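You operate a simulated robot arm through the tools that you are given. There is no shell and no other tool. Be economical: measure what you need, move in short steps, check, and stop when the job is done.

You are at the controls of a simulated robot arm. One attempt, no reset.

TASK
Dye the beaker of clear water with one 10 ml dose, then rock it till even.
Fine: park the nozzle arm; speed 2; stop the mixer, the beaker stays on the plate. Set down upright: what you pick out. Where these are worked on the way, their far stop is far enough and under half their travel is too little: nozzle arm.

It is judged by the outcome, as a careful person would: the job done as asked, and still so three seconds after it is handed in. It fails if anything else is knocked over, pushed out of place, dropped, spilled or broken.

THE ROBOT
A 7-joint arm with a two-finger parallel gripper, fixed in place. Base frame: the origin is at the foot of the arm, x ahead of it, y to its left, z up; the work surface is at about z = 0.85. Lengths are in m, angles in degrees, forces in N, time in s.
With the tool pointing down near the work surface it reaches from about 0.3 to 0.7 m from the base axis. Its first joint turns from -66.0 to 66.0 degrees. Payload 1.57 kg.
The TCP is the grasp point between the finger pads, 0.03 m short of the fingertips. In the tool frame z runs along the fingers and y along their closing line. Largest opening 0.11 m; finger width 0.024, thickness 0.012; the body of the gripper, 0.048 by 0.112 m, starts 0.078 m behind the TCP.
Orientation is told as [roll, pitch, yaw] about the base's x, y, z axes, in that order, counted from this pose: with the fingers straight down and closing along the base's y, the tool's x points along the base's -x, its y along +y and its z along -z.

THE INTERFACE
- The arm moves only by the tool nudge_tool. Its argument "steps" is a list of rows, each a list of 7 numbers: the shift along the base's x, y, z in m, then the turn, a rotation vector about the base's x, y, z in degrees, then the finger opening in m, from 0 to 0.11. In form: [[dx, dy, dz, rx, ry, rz, jaw], ...]. A call has 1 to 12 rows; each row is the pose to reach, as a shift and turn from the pose commanded when the call began. A row lasts 0.2 s, in which the tool goes at most 0.05 m and 8.6 degrees; a call with a longer step from one row to the next is refused whole, and so is a gripper value outside its range. Where a pose cannot be reached the arm comes as near as it can. A force on the tool above 70 N (or 10 N above the force at the start of the call, whichever is more), or a blocked arm, ends the call early, and 0.2 s more pass. Each finger travels about 0.108 m/s and halts on what it meets, pressing with about 22 N; the grip force reading is that of the motor and also rises with nothing between the fingers. The clock runs only during rows and for 0.2 s after the last one: add rows that repeat a pose to give the fingers time. The reply holds the time, the measured pose of the TCP, the force on the tool along the base axes, the opening and the grip force, in the units named above and with some noise, with the torque about the TCP (base axes, N m) and any sound that the robot's microphone picked up.
- Cameras (640 x 400 px; columns grow to the right, rows downward): "scene" is fixed at [0.1658, -0.3861, 1.4123]; the picture's right is [0.80, -0.60, 0.00], its down [-0.29, -0.40, -0.87] and it looks along [0.52, 0.70, -0.49] (base axes); focal length 214 px, centre (320, 200). "wrist" rides on the gripper at [0.07, 0.016, -0.141] in the tool frame; the picture's right is [-0.23, 0.97, 0.00], its down [-0.86, -0.20, -0.48] and it looks along [-0.47, -0.11, 0.88] (tool axes); focal length 222 px, centre (320, 200). There is no depth. A picture from a camera that has moved, and an enlarged one, comes with that camera's place and axes in the base frame and with its lens.
- capture(camera): a new picture of that camera. The clock stands still meanwhile.
- close_up(camera, box): a new picture of the part [left, top, right, bottom] of that camera's present view, enlarged. The clock stands still meanwhile.
- hand_in(): hands the job in; it is judged then, once.

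Go step by step. Nothing tells you positions but the pictures and the camera data: compare them with the known pose of the tool, close in by small moves and look again before you grip or let go. The budget is 120 turns and 76 pictures, counting those below and the enlarged ones. Unless the task says otherwise, let go and move clear before handing in, and close with one line.

The tools are called after "Request:" as a command line: name --pt "numbers of a row" for each row, then --argument value for the rest, lists and objects as JSON in quotes. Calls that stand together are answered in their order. nudge_tool: Moves the arm, as the interface text tells. Its arguments: {"type":"object","properties":{"steps":{"type":"array"}},"required":["steps"]} The other tools are called the same way: capture (camera) takes a picture; close_up (camera, box) takes an enlarged picture of a part of a camera's view; hand_in () hands the job in.

At the start:

```text
t: 0.0
ee_pos: [0.3806, -0.0217, 1.2896]
tool_rot: [0.0, 0.1, -0.1]
contact_force: [-0.3, 0.2, 0.6]
ft_torque: [-0.02, 0.03, -0.03]
grip_width: 0.11
gripper_force: 0.0
```

scene: 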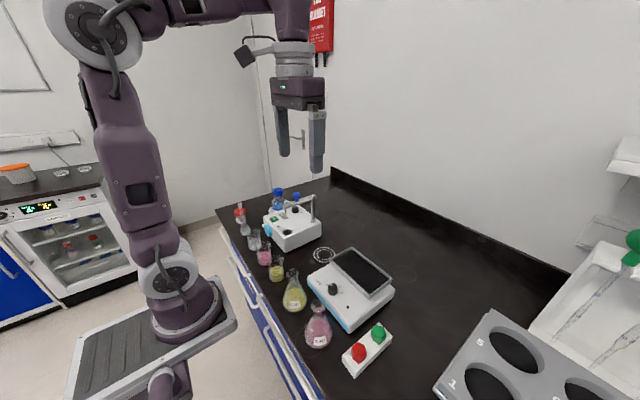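
wrist: 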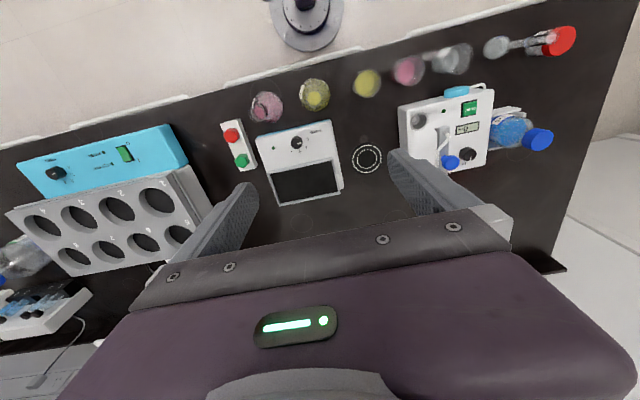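

I see a dosing machine (with a nozzle arm) at left, a shaker/rocker plate in the middle, a red/green button box and several flasks. I'll look closer at each.

Request:
close_up --camera "scene" --box '[220, 170, 340, 280]'

Request:
close_up --camera "scene" --box '[270, 230, 420, 380]'

Request:
close_up --camera "wrist" --box '[380, 20, 600, 180]'

Request:
close_up --camera "wrist" --box '[210, 60, 400, 220]'

```text
3.64 times, centred on (280, 225) of scene
camera zoom: at [0.1658, -0.3861, 1.4123], right [0.8, -0.6, 0.0], down [-0.29, -0.4, -0.87], along [0.52, 0.7, -0.49], focal length 780 px, centre (466, 109)
```

zoom: 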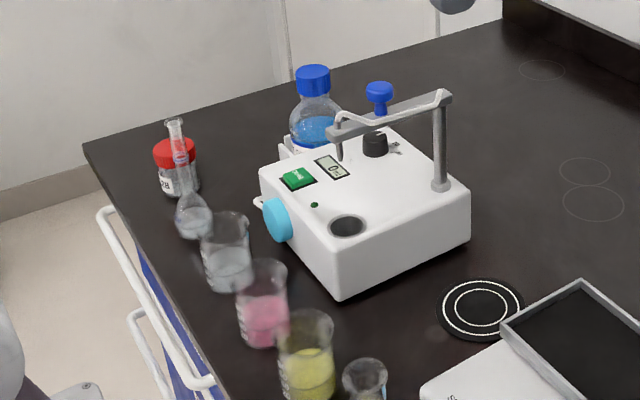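

```text
2.67 times, centred on (345, 305) of scene
camera zoom: at [0.1658, -0.3861, 1.4123], right [0.8, -0.6, 0.0], down [-0.29, -0.4, -0.87], along [0.52, 0.7, -0.49], focal length 572 px, centre (253, -80)
```

zoom: 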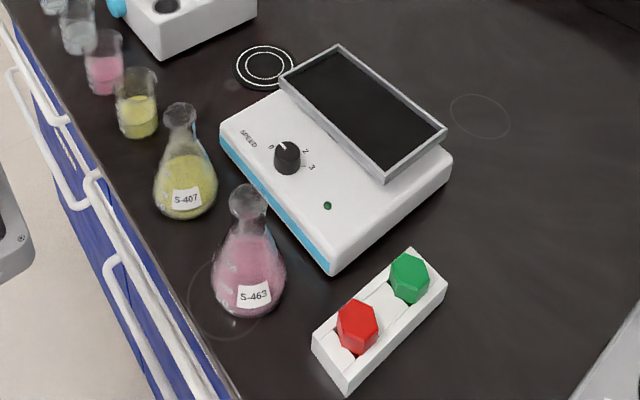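

```text
2.50 times, centred on (490, 100) of wrist
camera zoom: at [0.3114, -0.0062, 1.429], right [0.23, 0.97, 0.0], down [0.86, -0.2, 0.48], along [0.47, -0.11, -0.88], focal length 555 px, centre (-105, 450)
```

zoom: 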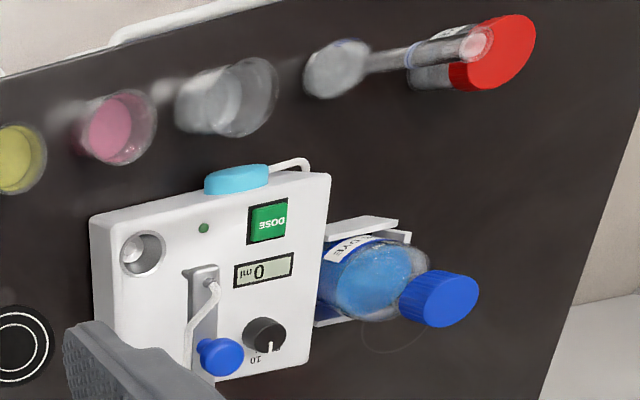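

```text
2.50 times, centred on (305, 140) of wrist
camera zoom: at [0.3114, -0.0062, 1.429], right [0.23, 0.97, 0.0], down [0.86, -0.2, 0.48], along [0.47, -0.11, -0.88], focal length 555 px, centre (358, 350)
```

zoom: 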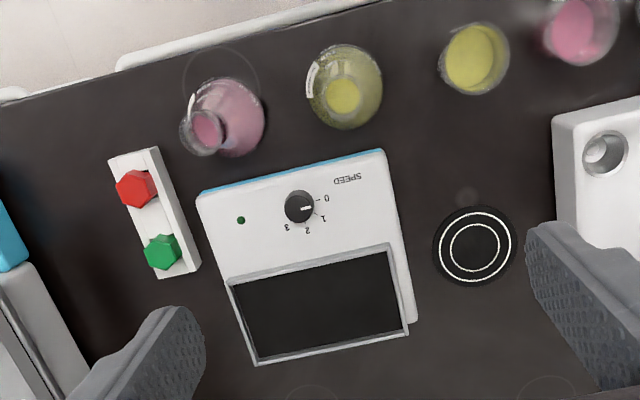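

The dispenser's nozzle arm is parked over a drip hole at about (0.434,0.170). Its pivot is at about (0.546,0.170), and the coaster (0.525,0.073) lies under the other end of the swing. I'll move the wrist camera nearer to read the dials.

Request:
nudge_tool --pt "0 0.05 0 0 0 0 0.11" --pt "0 0.1 0 0 0 0 0.11" --pt "0 0.14 0 0 0 0 0.08" --pt "-0.03 0.14 0 0 0 0 0.04" --pt "-0.05 0.14 0 0 0 0 0.0"

Request:
capture --camera "wrist"

Request:
close_up --camera "scene" --box '[260, 185, 325, 250]'

Request:
close_up --camera "scene" --box '[340, 310, 400, 380]'

```text
t: 1.2
ee_pos: [0.3337, 0.1156, 1.2892]
tool_rot: [0.1, 0.1, 0.0]
contact_force: [-0.4, 0.3, 0.7]
ft_torque: [-0.03, -0.03, -0.01]
grip_width: 0.0
gripper_force: 21.1
```

```text
69 pictures are left
camera wrist: at [0.2635, 0.1312, 1.4288], right [0.23, 0.97, 0.0], down [0.86, -0.2, 0.48], along [0.47, -0.11, -0.88], focal length 222 px, centre (320, 200)
```

wrist: 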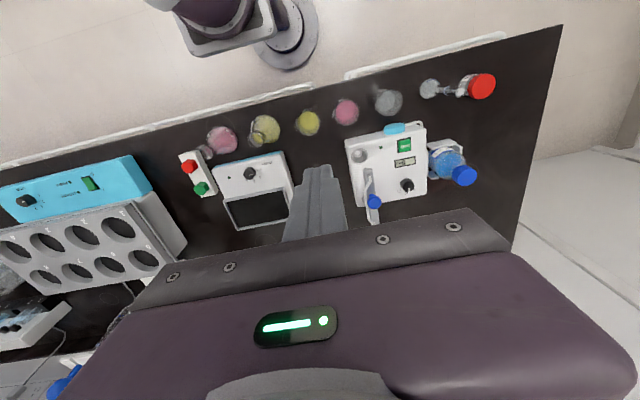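

```text
6.15 times, centred on (292, 218) of scene
camera zoom: at [0.1658, -0.3861, 1.4123], right [0.8, -0.6, 0.0], down [-0.29, -0.4, -0.87], along [0.52, 0.7, -0.49], focal length 1320 px, centre (489, 92)
```

zoom: 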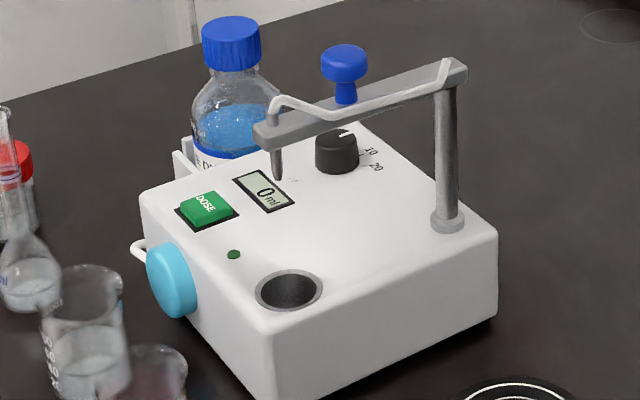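

```text
5.71 times, centred on (370, 345) of scene
camera zoom: at [0.1658, -0.3861, 1.4123], right [0.8, -0.6, 0.0], down [-0.29, -0.4, -0.87], along [0.52, 0.7, -0.49], focal length 1226 px, centre (34, -629)
```

zoom: 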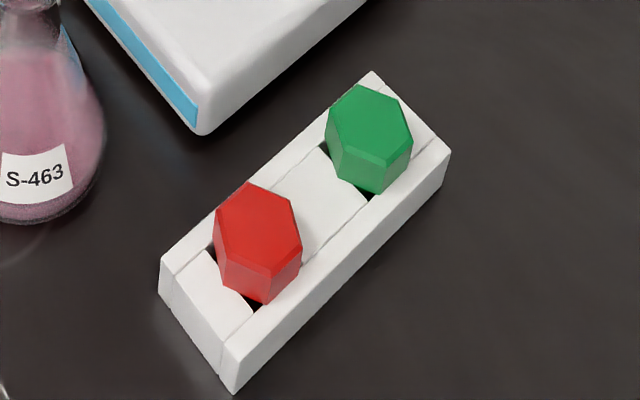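

The red and green items are loose hex stoppers in a rack, so they aren't controls. Next I'll read the dispenser and rocker dials.

Request:
close_up --camera "wrist" --box '[340, 110, 480, 220]'

Request:
close_up --camera "wrist" --box '[180, 70, 410, 240]'

```text
3.64 times, centred on (410, 165) of wrist
camera zoom: at [0.2635, 0.1312, 1.4288], right [0.23, 0.97, 0.0], down [0.86, -0.2, 0.48], along [0.47, -0.11, -0.88], focal length 808 px, centre (-7, 327)
```

zoom: 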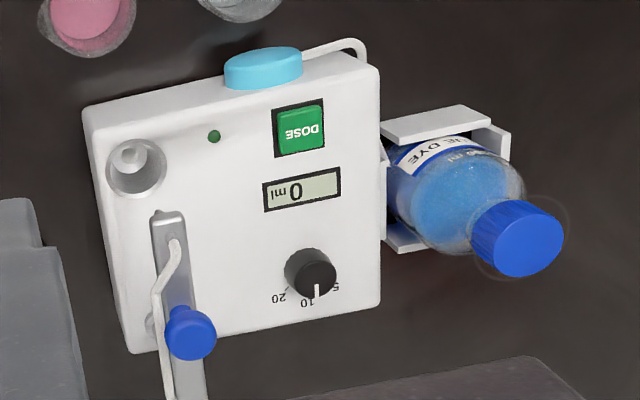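

```text
2.35 times, centred on (295, 155) of wrist
camera zoom: at [0.2635, 0.1312, 1.4288], right [0.23, 0.97, 0.0], down [0.86, -0.2, 0.48], along [0.47, -0.11, -0.88], focal length 523 px, centre (379, 306)
```

zoom: 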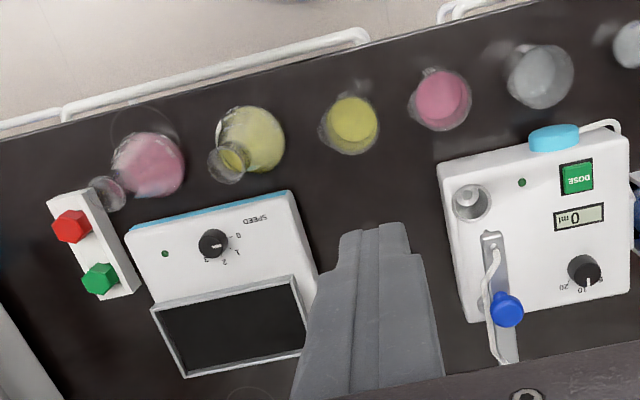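

The dispenser dial already appears to be on 10 and the nozzle is parked. The clear beaker is around (0.34,0.262), so I'll hover above it and look.

Request:
nudge_tool --pt "0 0.035 0 0 0 0 0.02" --pt "0 0.07 -0.03 0 0 0 0.04" --pt "0 0.11 -0.06 0 0 0 0.06" --pt "0.006 0.146 -0.09 0 0 0 0.07" --pt "0.006 0.146 -0.13 0 0 0 0.07" --pt "0.006 0.146 -0.17 0 0 0 0.07" --pt "0.006 0.146 -0.19 0 0 0 0.07"

Request:
capture --camera "wrist"

Request:
capture --camera "scene"

```text
t: 2.8
ee_pos: [0.3403, 0.2646, 1.1027]
tool_rot: [0.0, 0.1, 0.2]
contact_force: [0.2, -0.3, 0.1]
ft_torque: [0.0, 0.02, 0.01]
grip_width: 0.07
gripper_force: 0.2
```

```text
64 pictures are left
camera wrist: at [0.2695, 0.2812, 1.2414], right [0.23, 0.97, 0.0], down [0.85, -0.2, 0.48], along [0.47, -0.11, -0.88], focal length 222 px, centre (320, 200)
```

wrist: 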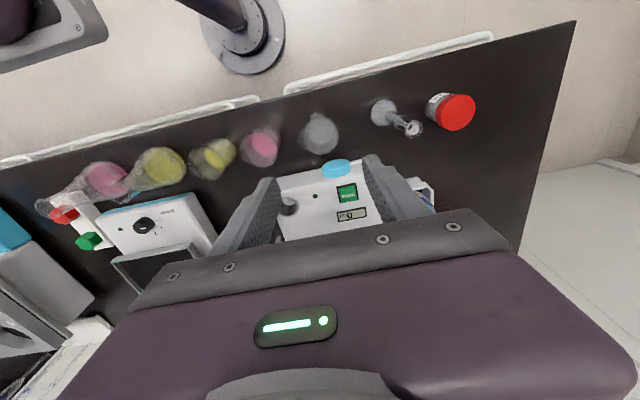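

```text
63 pictures are left
```

scene: 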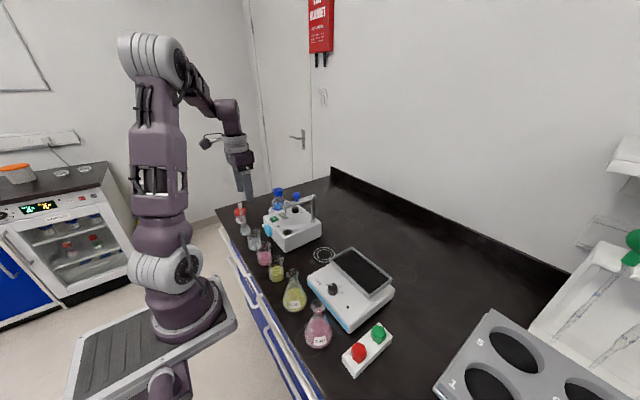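

Request:
close_up --camera "wrist" --box '[260, 90, 380, 180]'

Request:
close_up --camera "scene" --box '[225, 160, 305, 280]'

```text
4.44 times, centred on (320, 135) of wrist
camera zoom: at [0.2695, 0.2812, 1.2414], right [0.23, 0.97, 0.0], down [0.85, -0.2, 0.48], along [0.47, -0.11, -0.88], focal length 987 px, centre (320, 489)
```

zoom: 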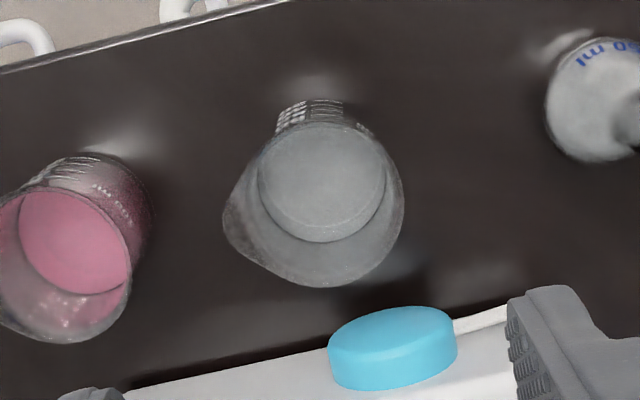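

```text
3.33 times, centred on (265, 220) of scene
camera zoom: at [0.1658, -0.3861, 1.4123], right [0.8, -0.6, 0.0], down [-0.29, -0.4, -0.87], along [0.52, 0.7, -0.49], focal length 715 px, centre (503, 133)
```

zoom: 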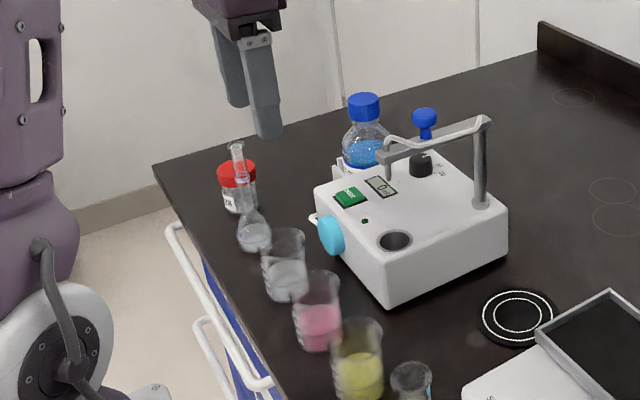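

The beaker is about 5 cm across, centred at about (0.340, 0.2655), with its spout pointing to -y. I'll turn the jaw 90° so it closes along x, which avoids the spout and the pink beaker.

Request:
nudge_tool --pt "0 0 0 0 0 8.2 0.07" --pt "0 0 0 0 0 16.4 0.07" --pt "0 0 0 0 0 24.6 0.07" --pt "0 0 0 0 0 32.8 0.07" --pt "0 0 0 0 0 41 0.07" --pt "0 0 0 0 0 49.2 0.07" --pt "0 0 0 0 0 57.4 0.07" --pt "0 0 0 0 0 65.6 0.066" --pt "0 0 0 0 0 73.8 0.066" --pt "0 0 0 0 0 82 0.066" --pt "0 0 0 0 0 90 0.066" --pt "0 0 0 0 0 90 0.066"

Request:
capture --camera "wrist"

```text
t: 5.4
ee_pos: [0.3369, 0.2635, 1.099]
tool_rot: [0.0, 0.0, 90.2]
contact_force: [0.1, 0.6, 0.1]
ft_torque: [-0.01, 0.01, 0.03]
grip_width: 0.0661
gripper_force: 0.0
```

```text
60 pictures are left
camera wrist: at [0.3209, 0.1932, 1.239], right [-0.97, 0.22, 0.0], down [0.2, 0.86, 0.48], along [0.11, 0.47, -0.88], focal length 222 px, centre (320, 200)
```

wrist: 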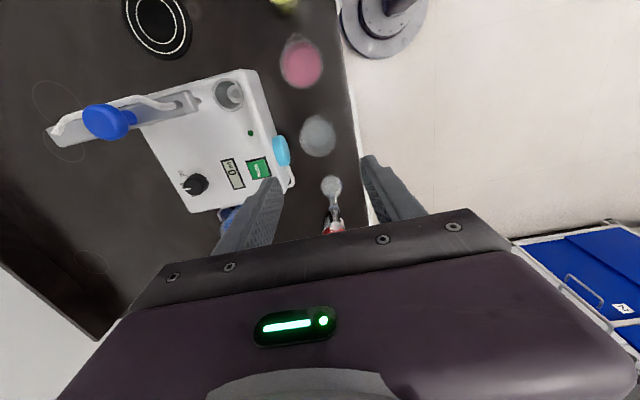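

Request:
nudge_tool --pt "0.001 0.001 -0.04 0 0 0 0.066" --pt "0.001 0.001 -0.08 0 0 0 0.066" --pt "0.001 0.001 -0.11 0 0 0 0.066" --pt "0.001 0.001 -0.125 0 0 0 0.066" --pt "0.001 0.001 -0.125 0 0 0 0.066"

Request:
capture --camera "wrist"

Request:
close_up --camera "scene" --box '[220, 180, 310, 270]'

```text
t: 6.6
ee_pos: [0.3384, 0.2645, 0.9726]
tool_rot: [0.1, 0.0, 90.0]
contact_force: [-1.1, 0.9, -0.3]
ft_torque: [0.0, -0.04, -0.02]
grip_width: 0.0661
gripper_force: 0.1
```

```text
59 pictures are left
camera wrist: at [0.3221, 0.1946, 1.1128], right [-0.97, 0.23, 0.0], down [0.2, 0.86, 0.48], along [0.11, 0.47, -0.88], focal length 222 px, centre (320, 200)
```

wrist: 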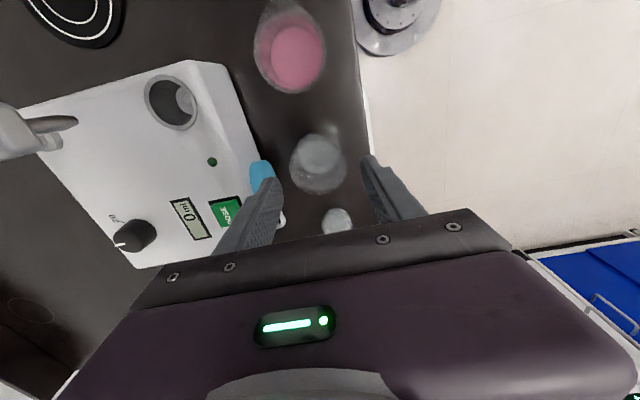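

```text
4.44 times, centred on (265, 225) of scene
camera zoom: at [0.1658, -0.3861, 1.4123], right [0.8, -0.6, 0.0], down [-0.29, -0.4, -0.87], along [0.52, 0.7, -0.49], focal length 953 px, centre (564, 89)
```

zoom: 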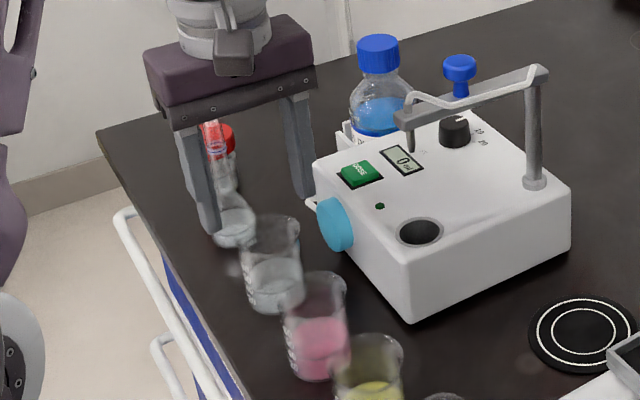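

Request:
nudge_tool --pt "0.003 -0.001 -0.02 0 0 0 0.066" --pt "0.003 -0.001 -0.04 0 0 0 0.066" --pt "0.003 -0.001 -0.06 0 0 0 0.066" --pt "0.003 -0.001 -0.079 0 0 0 0.066" --pt "0.003 -0.001 -0.079 0 0 0 0.066"

Request:
close_up --camera "scene" --box '[220, 190, 310, 280]'

Request:
close_up --camera "wrist" --box '[220, 100, 460, 240]'

```text
t: 7.8
ee_pos: [0.341, 0.2644, 0.8953]
tool_rot: [0.0, 0.0, 90.0]
contact_force: [0.6, 1.0, 0.1]
ft_torque: [0.02, 0.01, 0.01]
grip_width: 0.0661
gripper_force: 0.1
```

```text
4.44 times, centred on (265, 235) of scene
camera zoom: at [0.1658, -0.3861, 1.4123], right [0.8, -0.6, 0.0], down [-0.29, -0.4, -0.87], along [0.52, 0.7, -0.49], focal length 953 px, centre (564, 44)
```

zoom: 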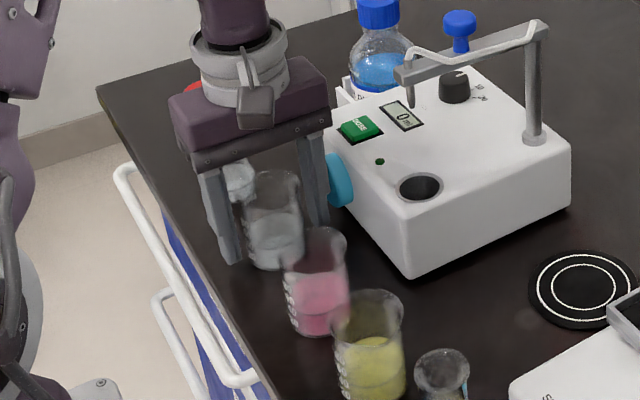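

```text
2.67 times, centred on (340, 170) of wrist
camera zoom: at [0.3241, 0.1942, 1.0345], right [-0.97, 0.23, 0.0], down [0.2, 0.86, 0.48], along [0.11, 0.47, -0.88], focal length 592 px, centre (267, 280)
```

zoom: 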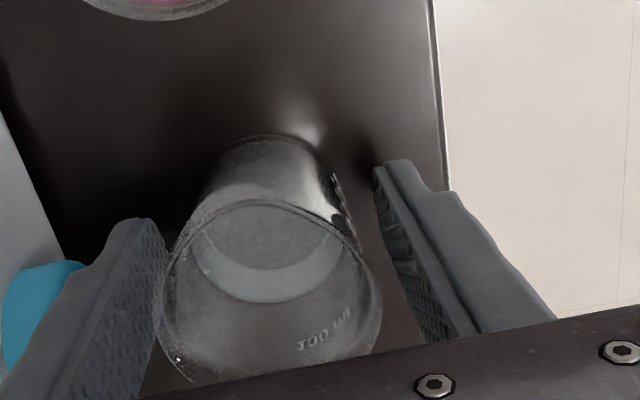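

Request:
nudge_tool --pt "0.003 -0.001 0 0 0 0 0.066" --pt "0.003 -0.001 0 0 0 0 0.06" --pt "0.003 -0.001 0 0 0 0 0.055" --pt "0.003 -0.001 0 0 0 0 0.048" --pt "0.003 -0.001 0 0 0 0 0.044" --pt "0.003 -0.001 0 0 0 0 0.044"

Request:
close_up --camera "wrist" --box '[220, 100, 460, 240]'

```text
t: 9.2
ee_pos: [0.3451, 0.2635, 0.8949]
tool_rot: [0.0, 0.1, 90.0]
contact_force: [0.8, -0.5, 0.0]
ft_torque: [0.03, -0.09, 0.04]
grip_width: 0.0486
gripper_force: 22.2
```

```text
2.67 times, centred on (340, 170) of wrist
camera zoom: at [0.3277, 0.1933, 1.035], right [-0.97, 0.23, 0.0], down [0.2, 0.86, 0.48], along [0.11, 0.47, -0.88], focal length 592 px, centre (267, 280)
```

zoom: 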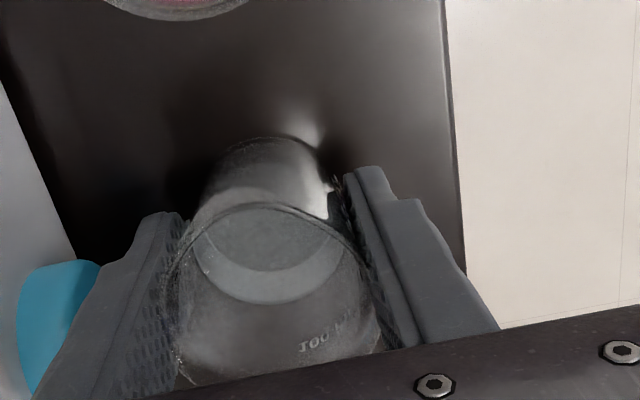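

The beaker is gripped at 48.6 mm, so I'll lift it gently.

Request:
nudge_tool --pt "0 0 0.005 0 0 0 0.04" --pt "0 0 0.015 0 0 0 0.04" --pt "0 0 0.03 0 0 0 0.04" --pt "0 0 0.045 0 0 0 0.04" --pt "0 0 0.06 0 0 0 0.04" --pt "0 0 0.075 0 0 0 0.04" --pt "0 0 0.09 0 0 0 0.04" --pt "0 0 0.105 0 0 0 0.04" --pt "0 0 0.12 0 0 0 0.04" --pt "0 0 0.13 0 0 0 0.04" --pt "0 0 0.135 0 0 0 0.04" --pt "0 0 0.135 0 0 0 0.04"

Request:
close_up --camera "scene" --box '[210, 150, 330, 280]'

```text
t: 11.8
ee_pos: [0.3429, 0.2636, 1.0304]
tool_rot: [0.0, 0.1, 90.1]
contact_force: [-0.3, 0.3, -0.7]
ft_torque: [0.0, 0.0, -0.01]
grip_width: 0.0489
gripper_force: 21.8
```

```text
3.08 times, centred on (270, 215) of scene
camera zoom: at [0.1659, -0.3861, 1.4123], right [0.8, -0.6, 0.0], down [-0.29, -0.4, -0.87], along [0.52, 0.7, -0.49], focal length 660 px, centre (474, 154)
```

zoom: 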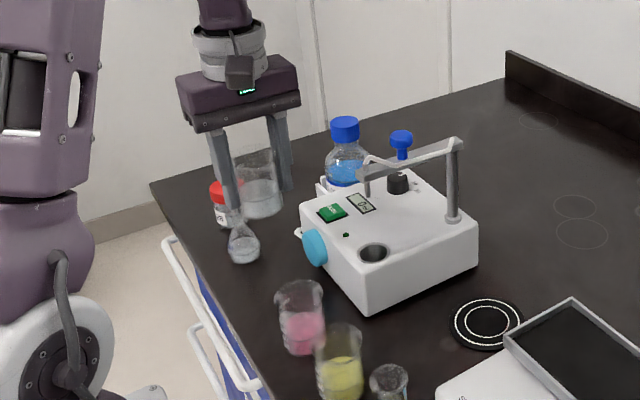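

Next I carry it along -y over the other beakers, then out to the coaster.

Request:
nudge_tool --pt "0 -0.005 0 0 0 0 0.04" --pt "0 -0.018 0 0 0 0 0.04" --pt "0 -0.036 0 0 0 0 0.04" --pt "0 -0.056 0 0 0 0 0.04" --pt "0 -0.076 0 0 0 0 0.04" --pt "0 -0.096 0 0 0 0 0.04" --pt "0 -0.116 0 0 0 0 0.04" --pt "0 -0.136 0 0 0 0 0.04" --pt "0 -0.156 0 0 0 0 0.04" --pt "0 -0.174 0 0 0 0 0.04" --pt "0 -0.186 0 0 0 0 0.04" --pt "0 -0.19 0 0 0 0 0.04"

Request:
nudge_tool --pt "0.005 0 0 0 0 0 0.04" --pt "0.018 0 0 0 0 0 0.04" --pt "0.036 0 0 0 0 0 0.04" --pt "0.055 0 0 0 0 0 0.04" --pt "0.074 0 0 0 0 0 0.04" --pt "0.093 0 0 0 0 0 0.04" --pt "0.112 0 0 0 0 0 0.04" --pt "0.13 0 0 0 0 0 0.04" --pt "0.148 0 0 0 0 0 0.04" --pt "0.165 0 0 0 0 0 0.04" --pt "0.177 0 0 0 0 0 0.04" --pt "0.181 0 0 0 0 0 0.04"

Request:
capture --camera "scene"

Request:
capture --camera "wrist"

```text
t: 14.4
ee_pos: [0.3437, 0.0743, 1.029]
tool_rot: [0.0, -0.1, 90.0]
contact_force: [0.3, -1.2, -1.2]
ft_torque: [0.01, -0.02, 0.01]
grip_width: 0.0488
gripper_force: 21.6
```

```text
t: 17.0
ee_pos: [0.5262, 0.0726, 1.0296]
tool_rot: [-0.1, 0.0, 90.2]
contact_force: [-0.9, 0.3, -1.2]
ft_torque: [0.0, 0.0, -0.01]
grip_width: 0.0487
gripper_force: 22.6
```

```text
53 pictures are left
```

scene: 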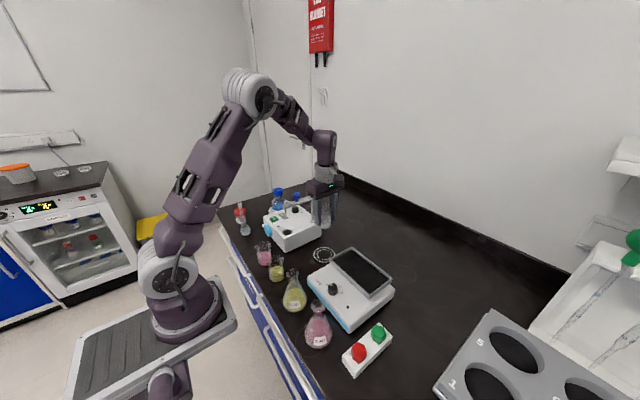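

```text
52 pictures are left
camera wrist: at [0.5095, 0.0026, 1.1695], right [-0.97, 0.23, 0.0], down [0.2, 0.86, 0.48], along [0.11, 0.47, -0.88], focal length 222 px, centre (320, 200)
```

wrist: 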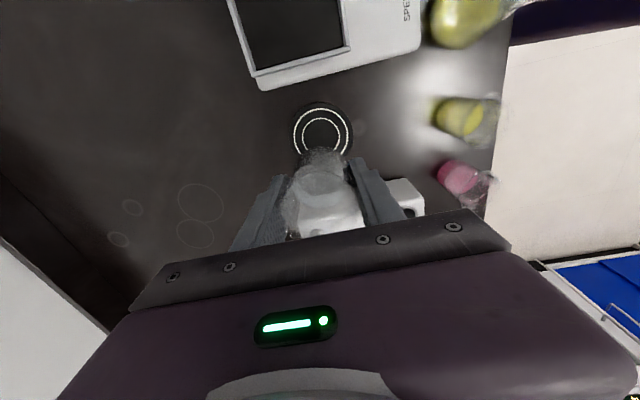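

Request:
nudge_tool --pt "-0.003 -0.001 -0.01 0 0 0 0.04" --pt "-0.003 -0.001 -0.03 0 0 0 0.04" --pt "-0.003 -0.001 -0.05 0 0 0 0.04" --pt "-0.003 -0.001 -0.07 0 0 0 0.04" --pt "-0.003 -0.001 -0.088 0 0 0 0.04" --pt "-0.003 -0.001 -0.1 0 0 0 0.04" --pt "-0.003 -0.001 -0.11 0 0 0 0.04" --pt "-0.003 -0.001 -0.115 0 0 0 0.04" --pt "-0.003 -0.001 -0.115 0 0 0 0.04"

Request:
close_up --camera "wrist" --box '[220, 80, 440, 240]'

Request:
close_up --camera "scene" --box '[280, 180, 380, 280]'

```text
t: 19.0
ee_pos: [0.5229, 0.0713, 0.9165]
tool_rot: [0.0, 0.0, 90.0]
contact_force: [-0.2, 0.2, -1.7]
ft_torque: [0.01, 0.0, 0.03]
grip_width: 0.0486
gripper_force: 22.0
```

```text
2.50 times, centred on (330, 160) of wrist
camera zoom: at [0.5065, 0.0021, 1.0554], right [-0.97, 0.23, 0.0], down [0.2, 0.86, 0.48], along [0.11, 0.47, -0.88], focal length 555 px, centre (295, 300)
```

zoom: 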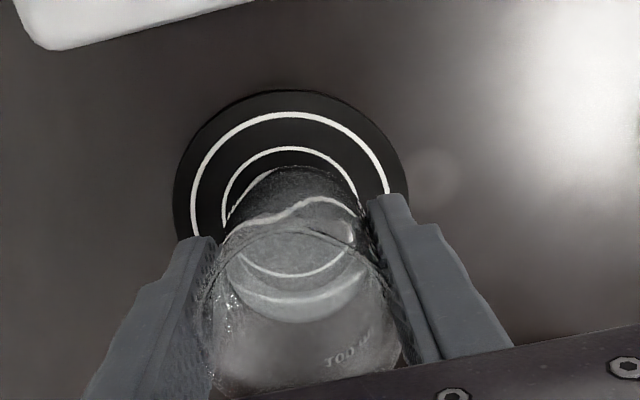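

```text
4.00 times, centred on (330, 230) of scene
camera zoom: at [0.1659, -0.3861, 1.4123], right [0.8, -0.6, 0.0], down [-0.29, -0.4, -0.87], along [0.52, 0.7, -0.49], focal length 858 px, centre (280, 80)
```

zoom: 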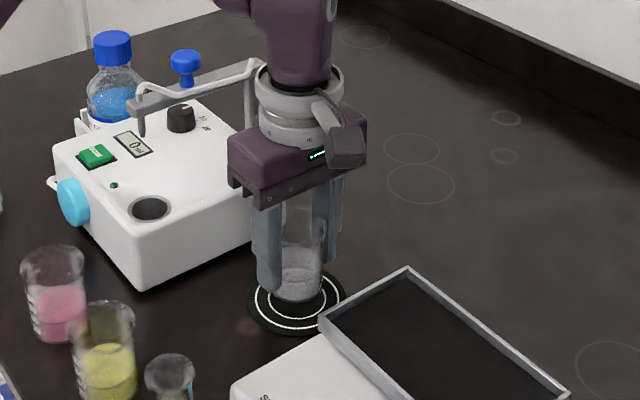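

Request:
nudge_tool --pt "0.001 0 -0.004 0 0 0 0.04" --pt "0.001 0 -0.008 0 0 0 0.04" --pt "0.001 0 -0.011 0 0 0 0.04" --pt "0.001 0 -0.013 0 0 0 0.04" --pt "0.001 0 -0.014 0 0 0 0.04"

Request:
close_up --camera "wrist" --box '[220, 80, 440, 240]'

```text
t: 20.2
ee_pos: [0.5232, 0.072, 0.9023]
tool_rot: [0.0, 0.0, 90.0]
contact_force: [0.5, -0.8, -0.9]
ft_torque: [-0.02, -0.01, 0.0]
grip_width: 0.0488
gripper_force: 21.9
```

```text
2.50 times, centred on (330, 160) of wrist
camera zoom: at [0.5067, 0.0021, 1.0416], right [-0.97, 0.23, 0.0], down [0.2, 0.86, 0.48], along [0.11, 0.47, -0.88], focal length 555 px, centre (295, 300)
```

zoom: 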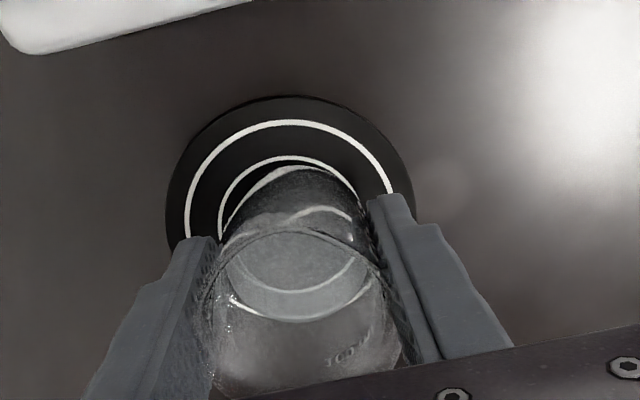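

Request:
nudge_tool --pt "0 0 -0.001 0 0 0 0.04" --pt "0 0 -0.002 0 0 0 0.04" --pt "0 0 -0.003 0 0 0 0.04" --pt "0 0 -0.004 0 0 0 0.04"

```text
t: 21.2
ee_pos: [0.5227, 0.0724, 0.8975]
tool_rot: [0.0, 0.0, 90.2]
contact_force: [-2.1, -0.2, 12.2]
ft_torque: [0.06, 0.18, 0.03]
grip_width: 0.0488
gripper_force: 22.0
```

The beaker has touched down on the coaster, so I'll release it and rise straight up.

Request:
nudge_tool --pt "0 0 0.001 0 0 0 0.045" --pt "0 0 0.001 0 0 0 0.052" --pt "0 0 0.001 0 0 0 0.06" --pt "0 0 0.001 0 0 0 0.066" --pt "0 0 0.001 0 0 0 0.066" --pt "0 0 0.02 0 0 0 0.066" --pt "0 0 0.04 0 0 0 0.066" --pt "0 0 0.07 0 0 0 0.066" --pt "0 0 0.11 0 0 0 0.066" --pt "0 0 0.15 0 0 0 0.066" --pt "0 0 0.2 0 0 0 0.06" --pt "0 0 0.25 0 0 0 0.04"

Request:
capture --camera "wrist"

Request:
close_up --camera "scene" --box '[260, 180, 350, 270]'

```text
t: 23.8
ee_pos: [0.5255, 0.0706, 1.1523]
tool_rot: [-0.1, 0.0, 90.0]
contact_force: [0.0, 0.0, 0.4]
ft_torque: [-0.01, -0.02, -0.01]
grip_width: 0.0403
gripper_force: 0.0
```

```text
48 pictures are left
camera wrist: at [0.5088, 0.0004, 1.2908], right [-0.97, 0.23, 0.0], down [0.2, 0.86, 0.48], along [0.11, 0.47, -0.88], focal length 222 px, centre (320, 200)
```

wrist: 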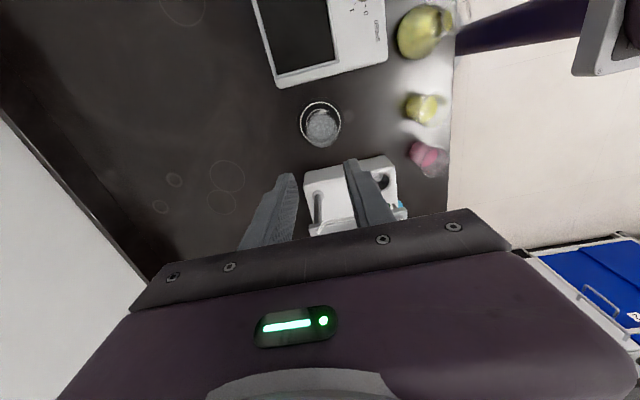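

```text
4.44 times, centred on (305, 225) of scene
camera zoom: at [0.1658, -0.3861, 1.4123], right [0.8, -0.6, 0.0], down [-0.29, -0.4, -0.87], along [0.52, 0.7, -0.49], focal length 953 px, centre (387, 89)
```

zoom: 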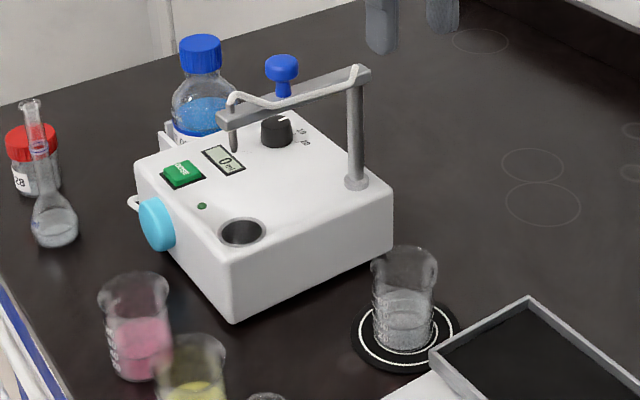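

The beaker is standing in the coaster ring. Next I'll go above the blue handle knob on the nozzle arm, at about (0.488,0.184,1.066), turning yaw back to 0.

Request:
nudge_tool --pt "0 0 0.02 0 0 -8.2 0.05" --pt "0 0.01 0.04 0 0 -16.4 0.05" --pt "-0.005 0.025 0.05 0 0 -24.6 0.05" --pt "-0.01 0.04 0.05 0 0 -32.8 0.05" --pt "-0.015 0.055 0.05 0 0 -41 0.05" --pt "-0.02 0.07 0.05 0 0 -49.2 0.05" --pt "-0.025 0.085 0.05 0 0 -57.4 0.05" --pt "-0.03 0.095 0.05 0 0 -65.6 0.05" --pt "-0.034 0.105 0.05 0 0 -73.8 0.05" --pt "-0.037 0.112 0.05 0 0 -82 0.05" --pt "-0.037 0.112 0.05 0 0 -90 0.05" --pt "-0.037 0.112 0.05 0 0 -90 0.05"

Request:
capture --camera "wrist"

Request:
close_up --camera "scene" --box '[250, 140, 350, 260]'

```text
t: 26.4
ee_pos: [0.485, 0.1839, 1.1969]
tool_rot: [0.0, 0.0, -0.1]
contact_force: [-0.2, 0.0, 0.3]
ft_torque: [-0.01, 0.0, 0.01]
grip_width: 0.0504
gripper_force: 0.0
```

```text
46 pictures are left
camera wrist: at [0.4159, 0.1999, 1.3364], right [0.23, 0.97, 0.0], down [0.85, -0.2, 0.48], along [0.47, -0.11, -0.88], focal length 222 px, centre (320, 200)
```

wrist: 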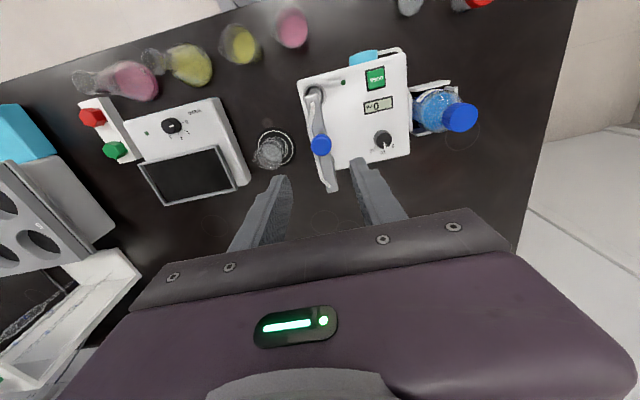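

```text
3.33 times, centred on (300, 200) of scene
camera zoom: at [0.1658, -0.3861, 1.4123], right [0.8, -0.6, 0.0], down [-0.29, -0.4, -0.87], along [0.52, 0.7, -0.49], focal length 715 px, centre (387, 200)
```

zoom: 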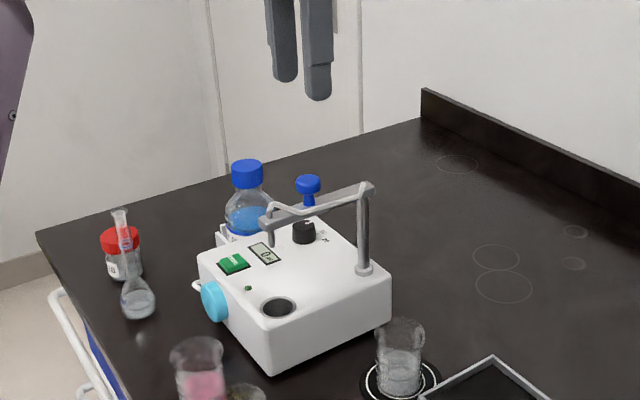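

Request:
close_up --camera "wrist" --box '[340, 50, 420, 170]'

Request:
nudge_tool --pt "0.002 0 -0.04 0 0 0 0.055" --pt "0.002 0 -0.07 0 0 0 0.055" --pt "0.002 0 -0.09 0 0 0 0.055" --pt "0.002 0 -0.09 0 0 0 0.055"

Request:
capture --camera "wrist"

Request:
close_up --camera "scene" --box '[250, 140, 350, 260]'

```text
3.33 times, centred on (380, 110) of wrist
camera zoom: at [0.4159, 0.1999, 1.3364], right [0.23, 0.97, 0.0], down [0.85, -0.2, 0.48], along [0.47, -0.11, -0.88], focal length 740 px, centre (120, 500)
```

zoom: 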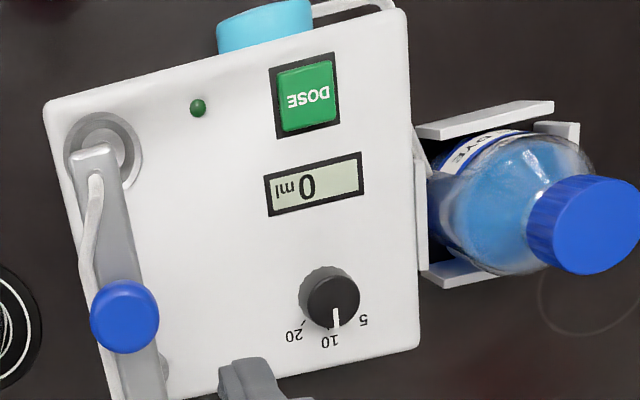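

```text
t: 27.4
ee_pos: [0.4876, 0.1831, 1.1059]
tool_rot: [0.0, 0.0, 0.0]
contact_force: [-1.0, -0.1, -0.2]
ft_torque: [0.0, -0.01, 0.01]
grip_width: 0.0552
gripper_force: 0.0
```

```text
43 pictures are left
camera wrist: at [0.4179, 0.2001, 1.2472], right [0.23, 0.97, 0.0], down [0.86, -0.2, 0.48], along [0.47, -0.11, -0.88], focal length 222 px, centre (320, 200)
```

wrist: 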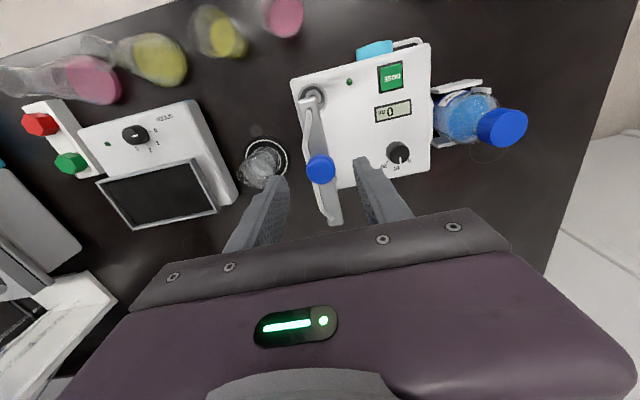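

```text
3.33 times, centred on (300, 200) of scene
camera zoom: at [0.1658, -0.3861, 1.4123], right [0.8, -0.6, 0.0], down [-0.29, -0.4, -0.87], along [0.52, 0.7, -0.49], focal length 715 px, centre (387, 200)
```

zoom: 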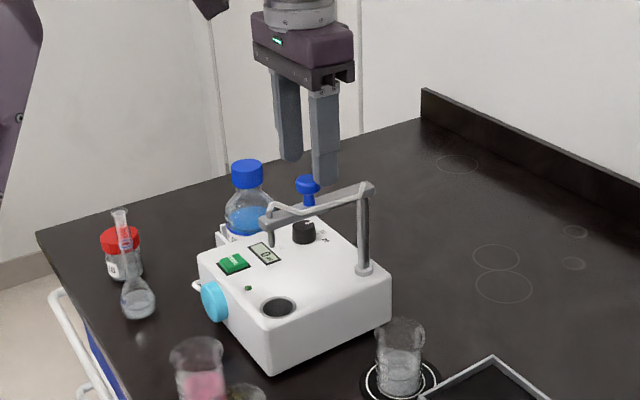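

Dial is confirmed at 10 ml. I'll lower around the knob and close loosely.

Request:
nudge_tool --pt "0 0.001 -0.015 0 0 0 0.055" --pt "0 0.001 -0.033 0 0 0 0.055" --pt "0 0.001 -0.033 0 0 0 0.046" --pt "0 0.001 -0.033 0 0 0 0.036" --pt "0 0.001 -0.033 0 0 0 0.034" --pt "0 0.001 -0.033 0 0 0 0.034"

Request:
close_up --camera "wrist" --box '[240, 80, 440, 240]'

Request:
close_up --camera "scene" --box '[250, 140, 350, 260]'

```text
t: 28.8
ee_pos: [0.4886, 0.1856, 1.0745]
tool_rot: [0.1, 0.0, 0.0]
contact_force: [0.2, -0.5, 0.0]
ft_torque: [-0.01, -0.02, -0.01]
grip_width: 0.034
gripper_force: 0.2
```

```text
2.50 times, centred on (340, 160) of wrist
camera zoom: at [0.4185, 0.2013, 1.2142], right [0.23, 0.97, 0.0], down [0.86, -0.2, 0.48], along [0.47, -0.11, -0.88], focal length 555 px, centre (270, 300)
```

zoom: 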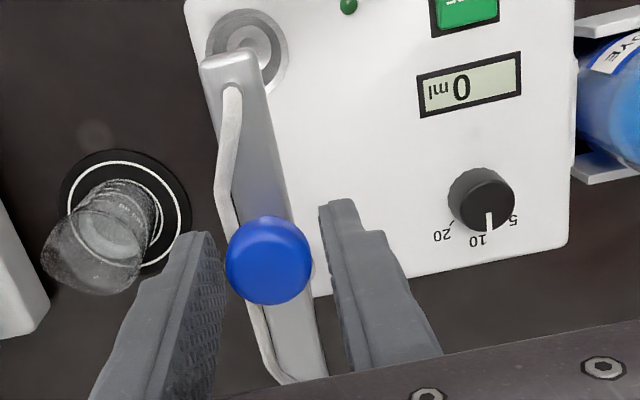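

```text
3.33 times, centred on (300, 200) of scene
camera zoom: at [0.1658, -0.3861, 1.4123], right [0.8, -0.6, 0.0], down [-0.29, -0.4, -0.87], along [0.52, 0.7, -0.49], focal length 715 px, centre (387, 200)
```

zoom: 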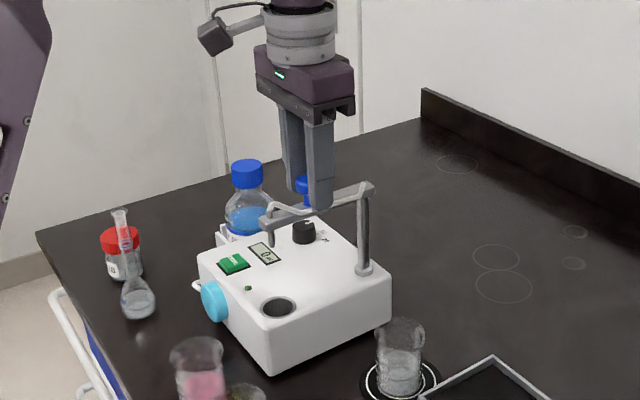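

Request:
nudge_tool --pt "0.0007 -0.0094 0 0 0 8.2 0.034" --pt "0.0027 -0.0186 0 0 0 16.4 0.034" --pt "0.006 -0.0275 0 0 0 24.6 0.034" --pt "0.0105 -0.0358 0 0 0 32.8 0.034" --pt "0.0162 -0.0433 0 0 0 41 0.034" --pt "0.0229 -0.05 0 0 0 49.2 0.034" --pt "0.0304 -0.0556 0 0 0 57.4 0.034" --pt "0.0387 -0.0601 0 0 0 65.6 0.034" --pt "0.0476 -0.0634 0 0 0 73.8 0.034" --pt "0.0568 -0.0654 0 0 0 82 0.034"

Request:
capture --camera "wrist"

Request:
close_up --camera "scene" --box '[260, 160, 360, 280]'

```text
t: 31.0
ee_pos: [0.5447, 0.1215, 1.0741]
tool_rot: [0.1, 0.0, 82.2]
contact_force: [-7.2, 4.4, -0.8]
ft_torque: [0.03, 0.08, -0.05]
grip_width: 0.0403
gripper_force: 3.8
```

```text
39 pictures are left
camera wrist: at [0.5195, 0.0531, 1.2136], right [-0.93, 0.36, 0.0], down [0.31, 0.82, 0.48], along [0.17, 0.45, -0.88], focal length 222 px, centre (320, 200)
```

wrist: 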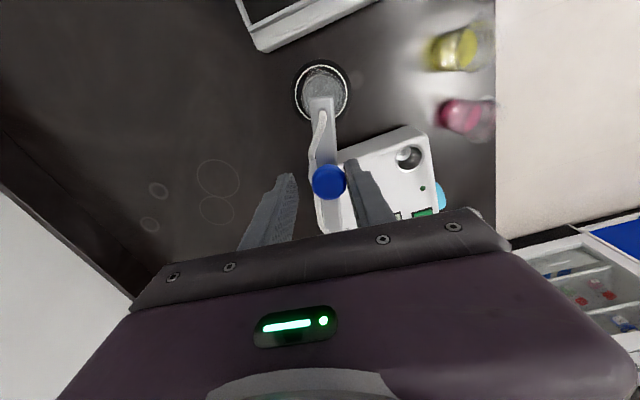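

```text
3.33 times, centred on (310, 220) of scene
camera zoom: at [0.1656, -0.386, 1.4124], right [0.8, -0.6, 0.0], down [-0.29, -0.4, -0.87], along [0.52, 0.7, -0.49], focal length 715 px, centre (353, 133)
```

zoom: 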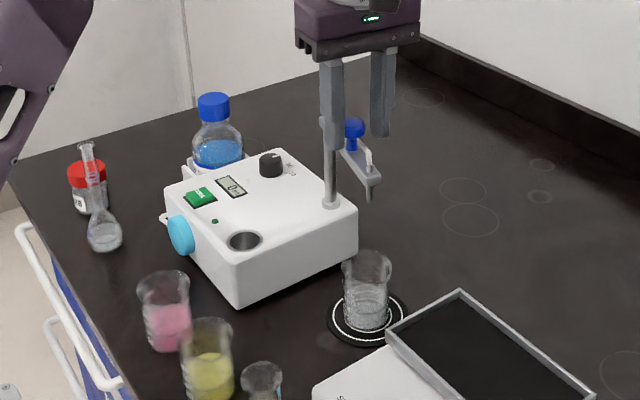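

The arm is against its far stop (about 75° of swing) with the nozzle over the beaker. I'll release the knob, rise and check.

Request:
nudge_tool --pt "-0.003 0.001 0 0 0 0 0.045" --pt "-0.003 0.001 0 0 0 0 0.055" --pt "-0.003 0.001 0 0 0 0 0.06" --pt "-0.003 0.001 0.02 0 0 0 0.06" --pt "-0.003 0.001 0.05 0 0 0 0.06" --pt "-0.003 0.001 0.09 0 0 0 0.06" --pt "-0.003 0.001 0.13 0 0 0 0.03" --pt "-0.003 0.001 0.13 0 0 0 0.0" --pt "-0.003 0.001 0.13 0 0 0 0.0"

Request:
close_up --camera "wrist" --box '[220, 40, 460, 220]'

Request:
close_up --camera "scene" --box '[260, 160, 360, 280]'

```text
t: 33.0
ee_pos: [0.538, 0.1198, 1.2022]
tool_rot: [0.0, 0.0, 82.1]
contact_force: [-0.6, -0.2, -0.1]
ft_torque: [-0.01, -0.01, 0.01]
grip_width: 0.0
gripper_force: 20.7
```

```text
2.22 times, centred on (340, 130) of wrist
camera zoom: at [0.5142, 0.0527, 1.3424], right [-0.93, 0.36, 0.0], down [0.32, 0.82, 0.48], along [0.17, 0.45, -0.88], focal length 494 px, centre (276, 356)
```

zoom: 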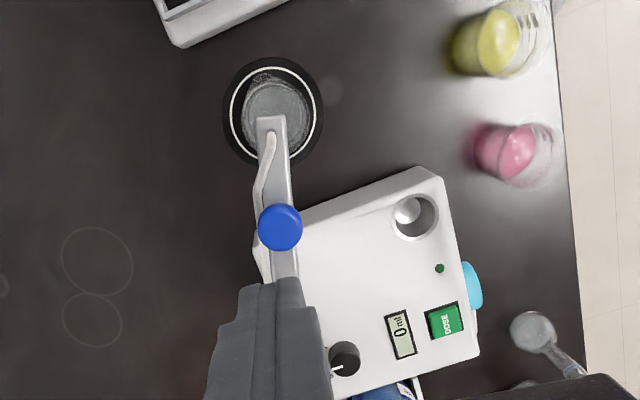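

```text
3.33 times, centred on (310, 220) of scene
camera zoom: at [0.1658, -0.3861, 1.4123], right [0.8, -0.6, 0.0], down [-0.29, -0.4, -0.87], along [0.52, 0.7, -0.49], focal length 715 px, centre (353, 133)
```

zoom: 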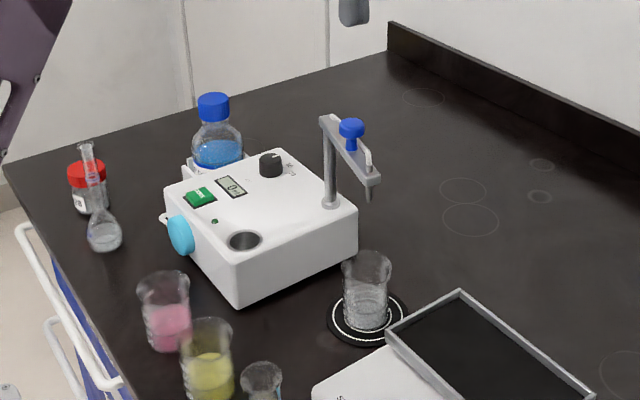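

The nozzle is over the beaker. Next is the green DOSE button at about (0.438,0.280,0.935); I'll hover over it with closed fingers.

Request:
nudge_tool --pt "-0.02 0.03 0 0 0 0 0.0" --pt "-0.04 0.065 0 0 0 0 0.0" --pt "-0.06 0.1 0 0 0 0 0.0" --pt "-0.08 0.135 0 0 0 0 0.0" --pt "-0.1 0.16 -0.02 0 0 0 0.0" --pt "-0.1 0.16 -0.06 0 0 0 0.0" --pt "-0.1 0.16 -0.1 0 0 0 0.0" --pt "-0.1 0.16 -0.14 0 0 0 0.0" --pt "-0.1 0.16 -0.18 0 0 0 0.0" --pt "-0.1 0.16 -0.2 0 0 0 0.0" --pt "-0.1 0.16 -0.2 0 0 0 0.0"

Request:
capture --camera "wrist"

Request:
close_up --camera "scene" --box '[240, 160, 340, 260]'

```text
t: 35.4
ee_pos: [0.4414, 0.281, 1.0066]
tool_rot: [0.0, -0.1, 82.0]
contact_force: [0.8, -1.1, 0.6]
ft_torque: [0.01, 0.0, 0.02]
grip_width: 0.0003
gripper_force: 21.3
```

```text
35 pictures are left
camera wrist: at [0.4154, 0.2144, 1.1464], right [-0.93, 0.36, 0.0], down [0.32, 0.82, 0.48], along [0.17, 0.45, -0.88], focal length 222 px, centre (320, 200)
```

wrist: 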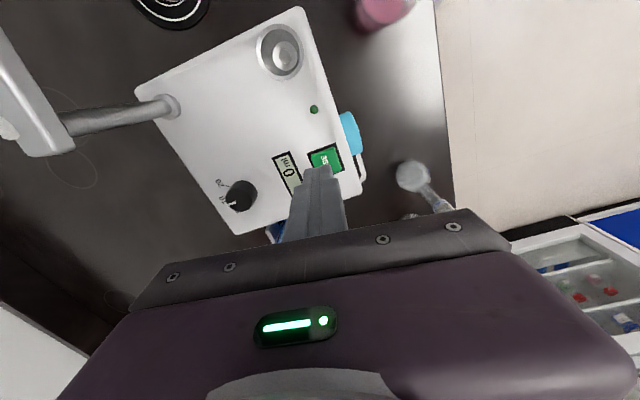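

```text
4.00 times, centred on (290, 210) of scene
camera zoom: at [0.1658, -0.3861, 1.4123], right [0.8, -0.6, 0.0], down [-0.29, -0.4, -0.87], along [0.52, 0.7, -0.49], focal length 858 px, centre (440, 160)
```

zoom: 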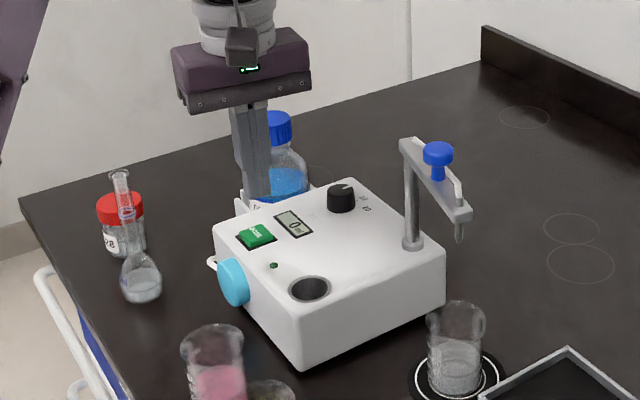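

Request:
nudge_tool --pt "-0.006 -0.002 0 0 0 0 0.0" --pt "-0.006 -0.002 -0.015 0 0 0 0.0" --pt "-0.006 -0.002 -0.025 0 0 0 0.0" --pt "-0.006 -0.002 -0.03 0 0 0 0.0" --pt "-0.006 -0.002 -0.034 0 0 0 0.0"

Request:
close_up --camera "scene" --box '[255, 185, 315, 245]'

```text
t: 36.6
ee_pos: [0.4359, 0.2775, 0.9712]
tool_rot: [0.0, 0.0, 82.0]
contact_force: [-0.1, 0.3, 0.6]
ft_torque: [0.02, 0.01, -0.01]
grip_width: 0.0
gripper_force: 21.2
```

```text
6.67 times, centred on (285, 215) of scene
camera zoom: at [0.1658, -0.3861, 1.4123], right [0.8, -0.6, 0.0], down [-0.29, -0.4, -0.87], along [0.52, 0.7, -0.49], focal length 1430 px, centre (553, 100)
```

zoom: 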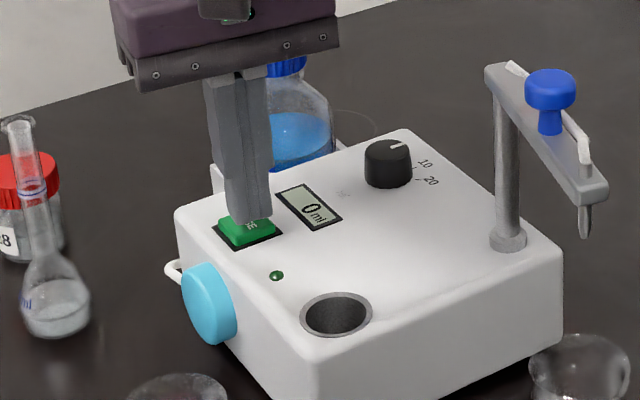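

Right above the button. Now pressing in small steps.

Request:
nudge_tool --pt "0 0 -0.002 0 0 0 0.0" --pt "0 0 -0.004 0 0 0 0.0" --pt "0 0 -0.006 0 0 0 0.0"

```text
t: 37.4
ee_pos: [0.4356, 0.2785, 0.964]
tool_rot: [0.0, 0.0, 82.0]
contact_force: [-0.8, 0.1, 0.1]
ft_torque: [-0.01, 0.0, 0.01]
grip_width: 0.0
gripper_force: 20.9
```

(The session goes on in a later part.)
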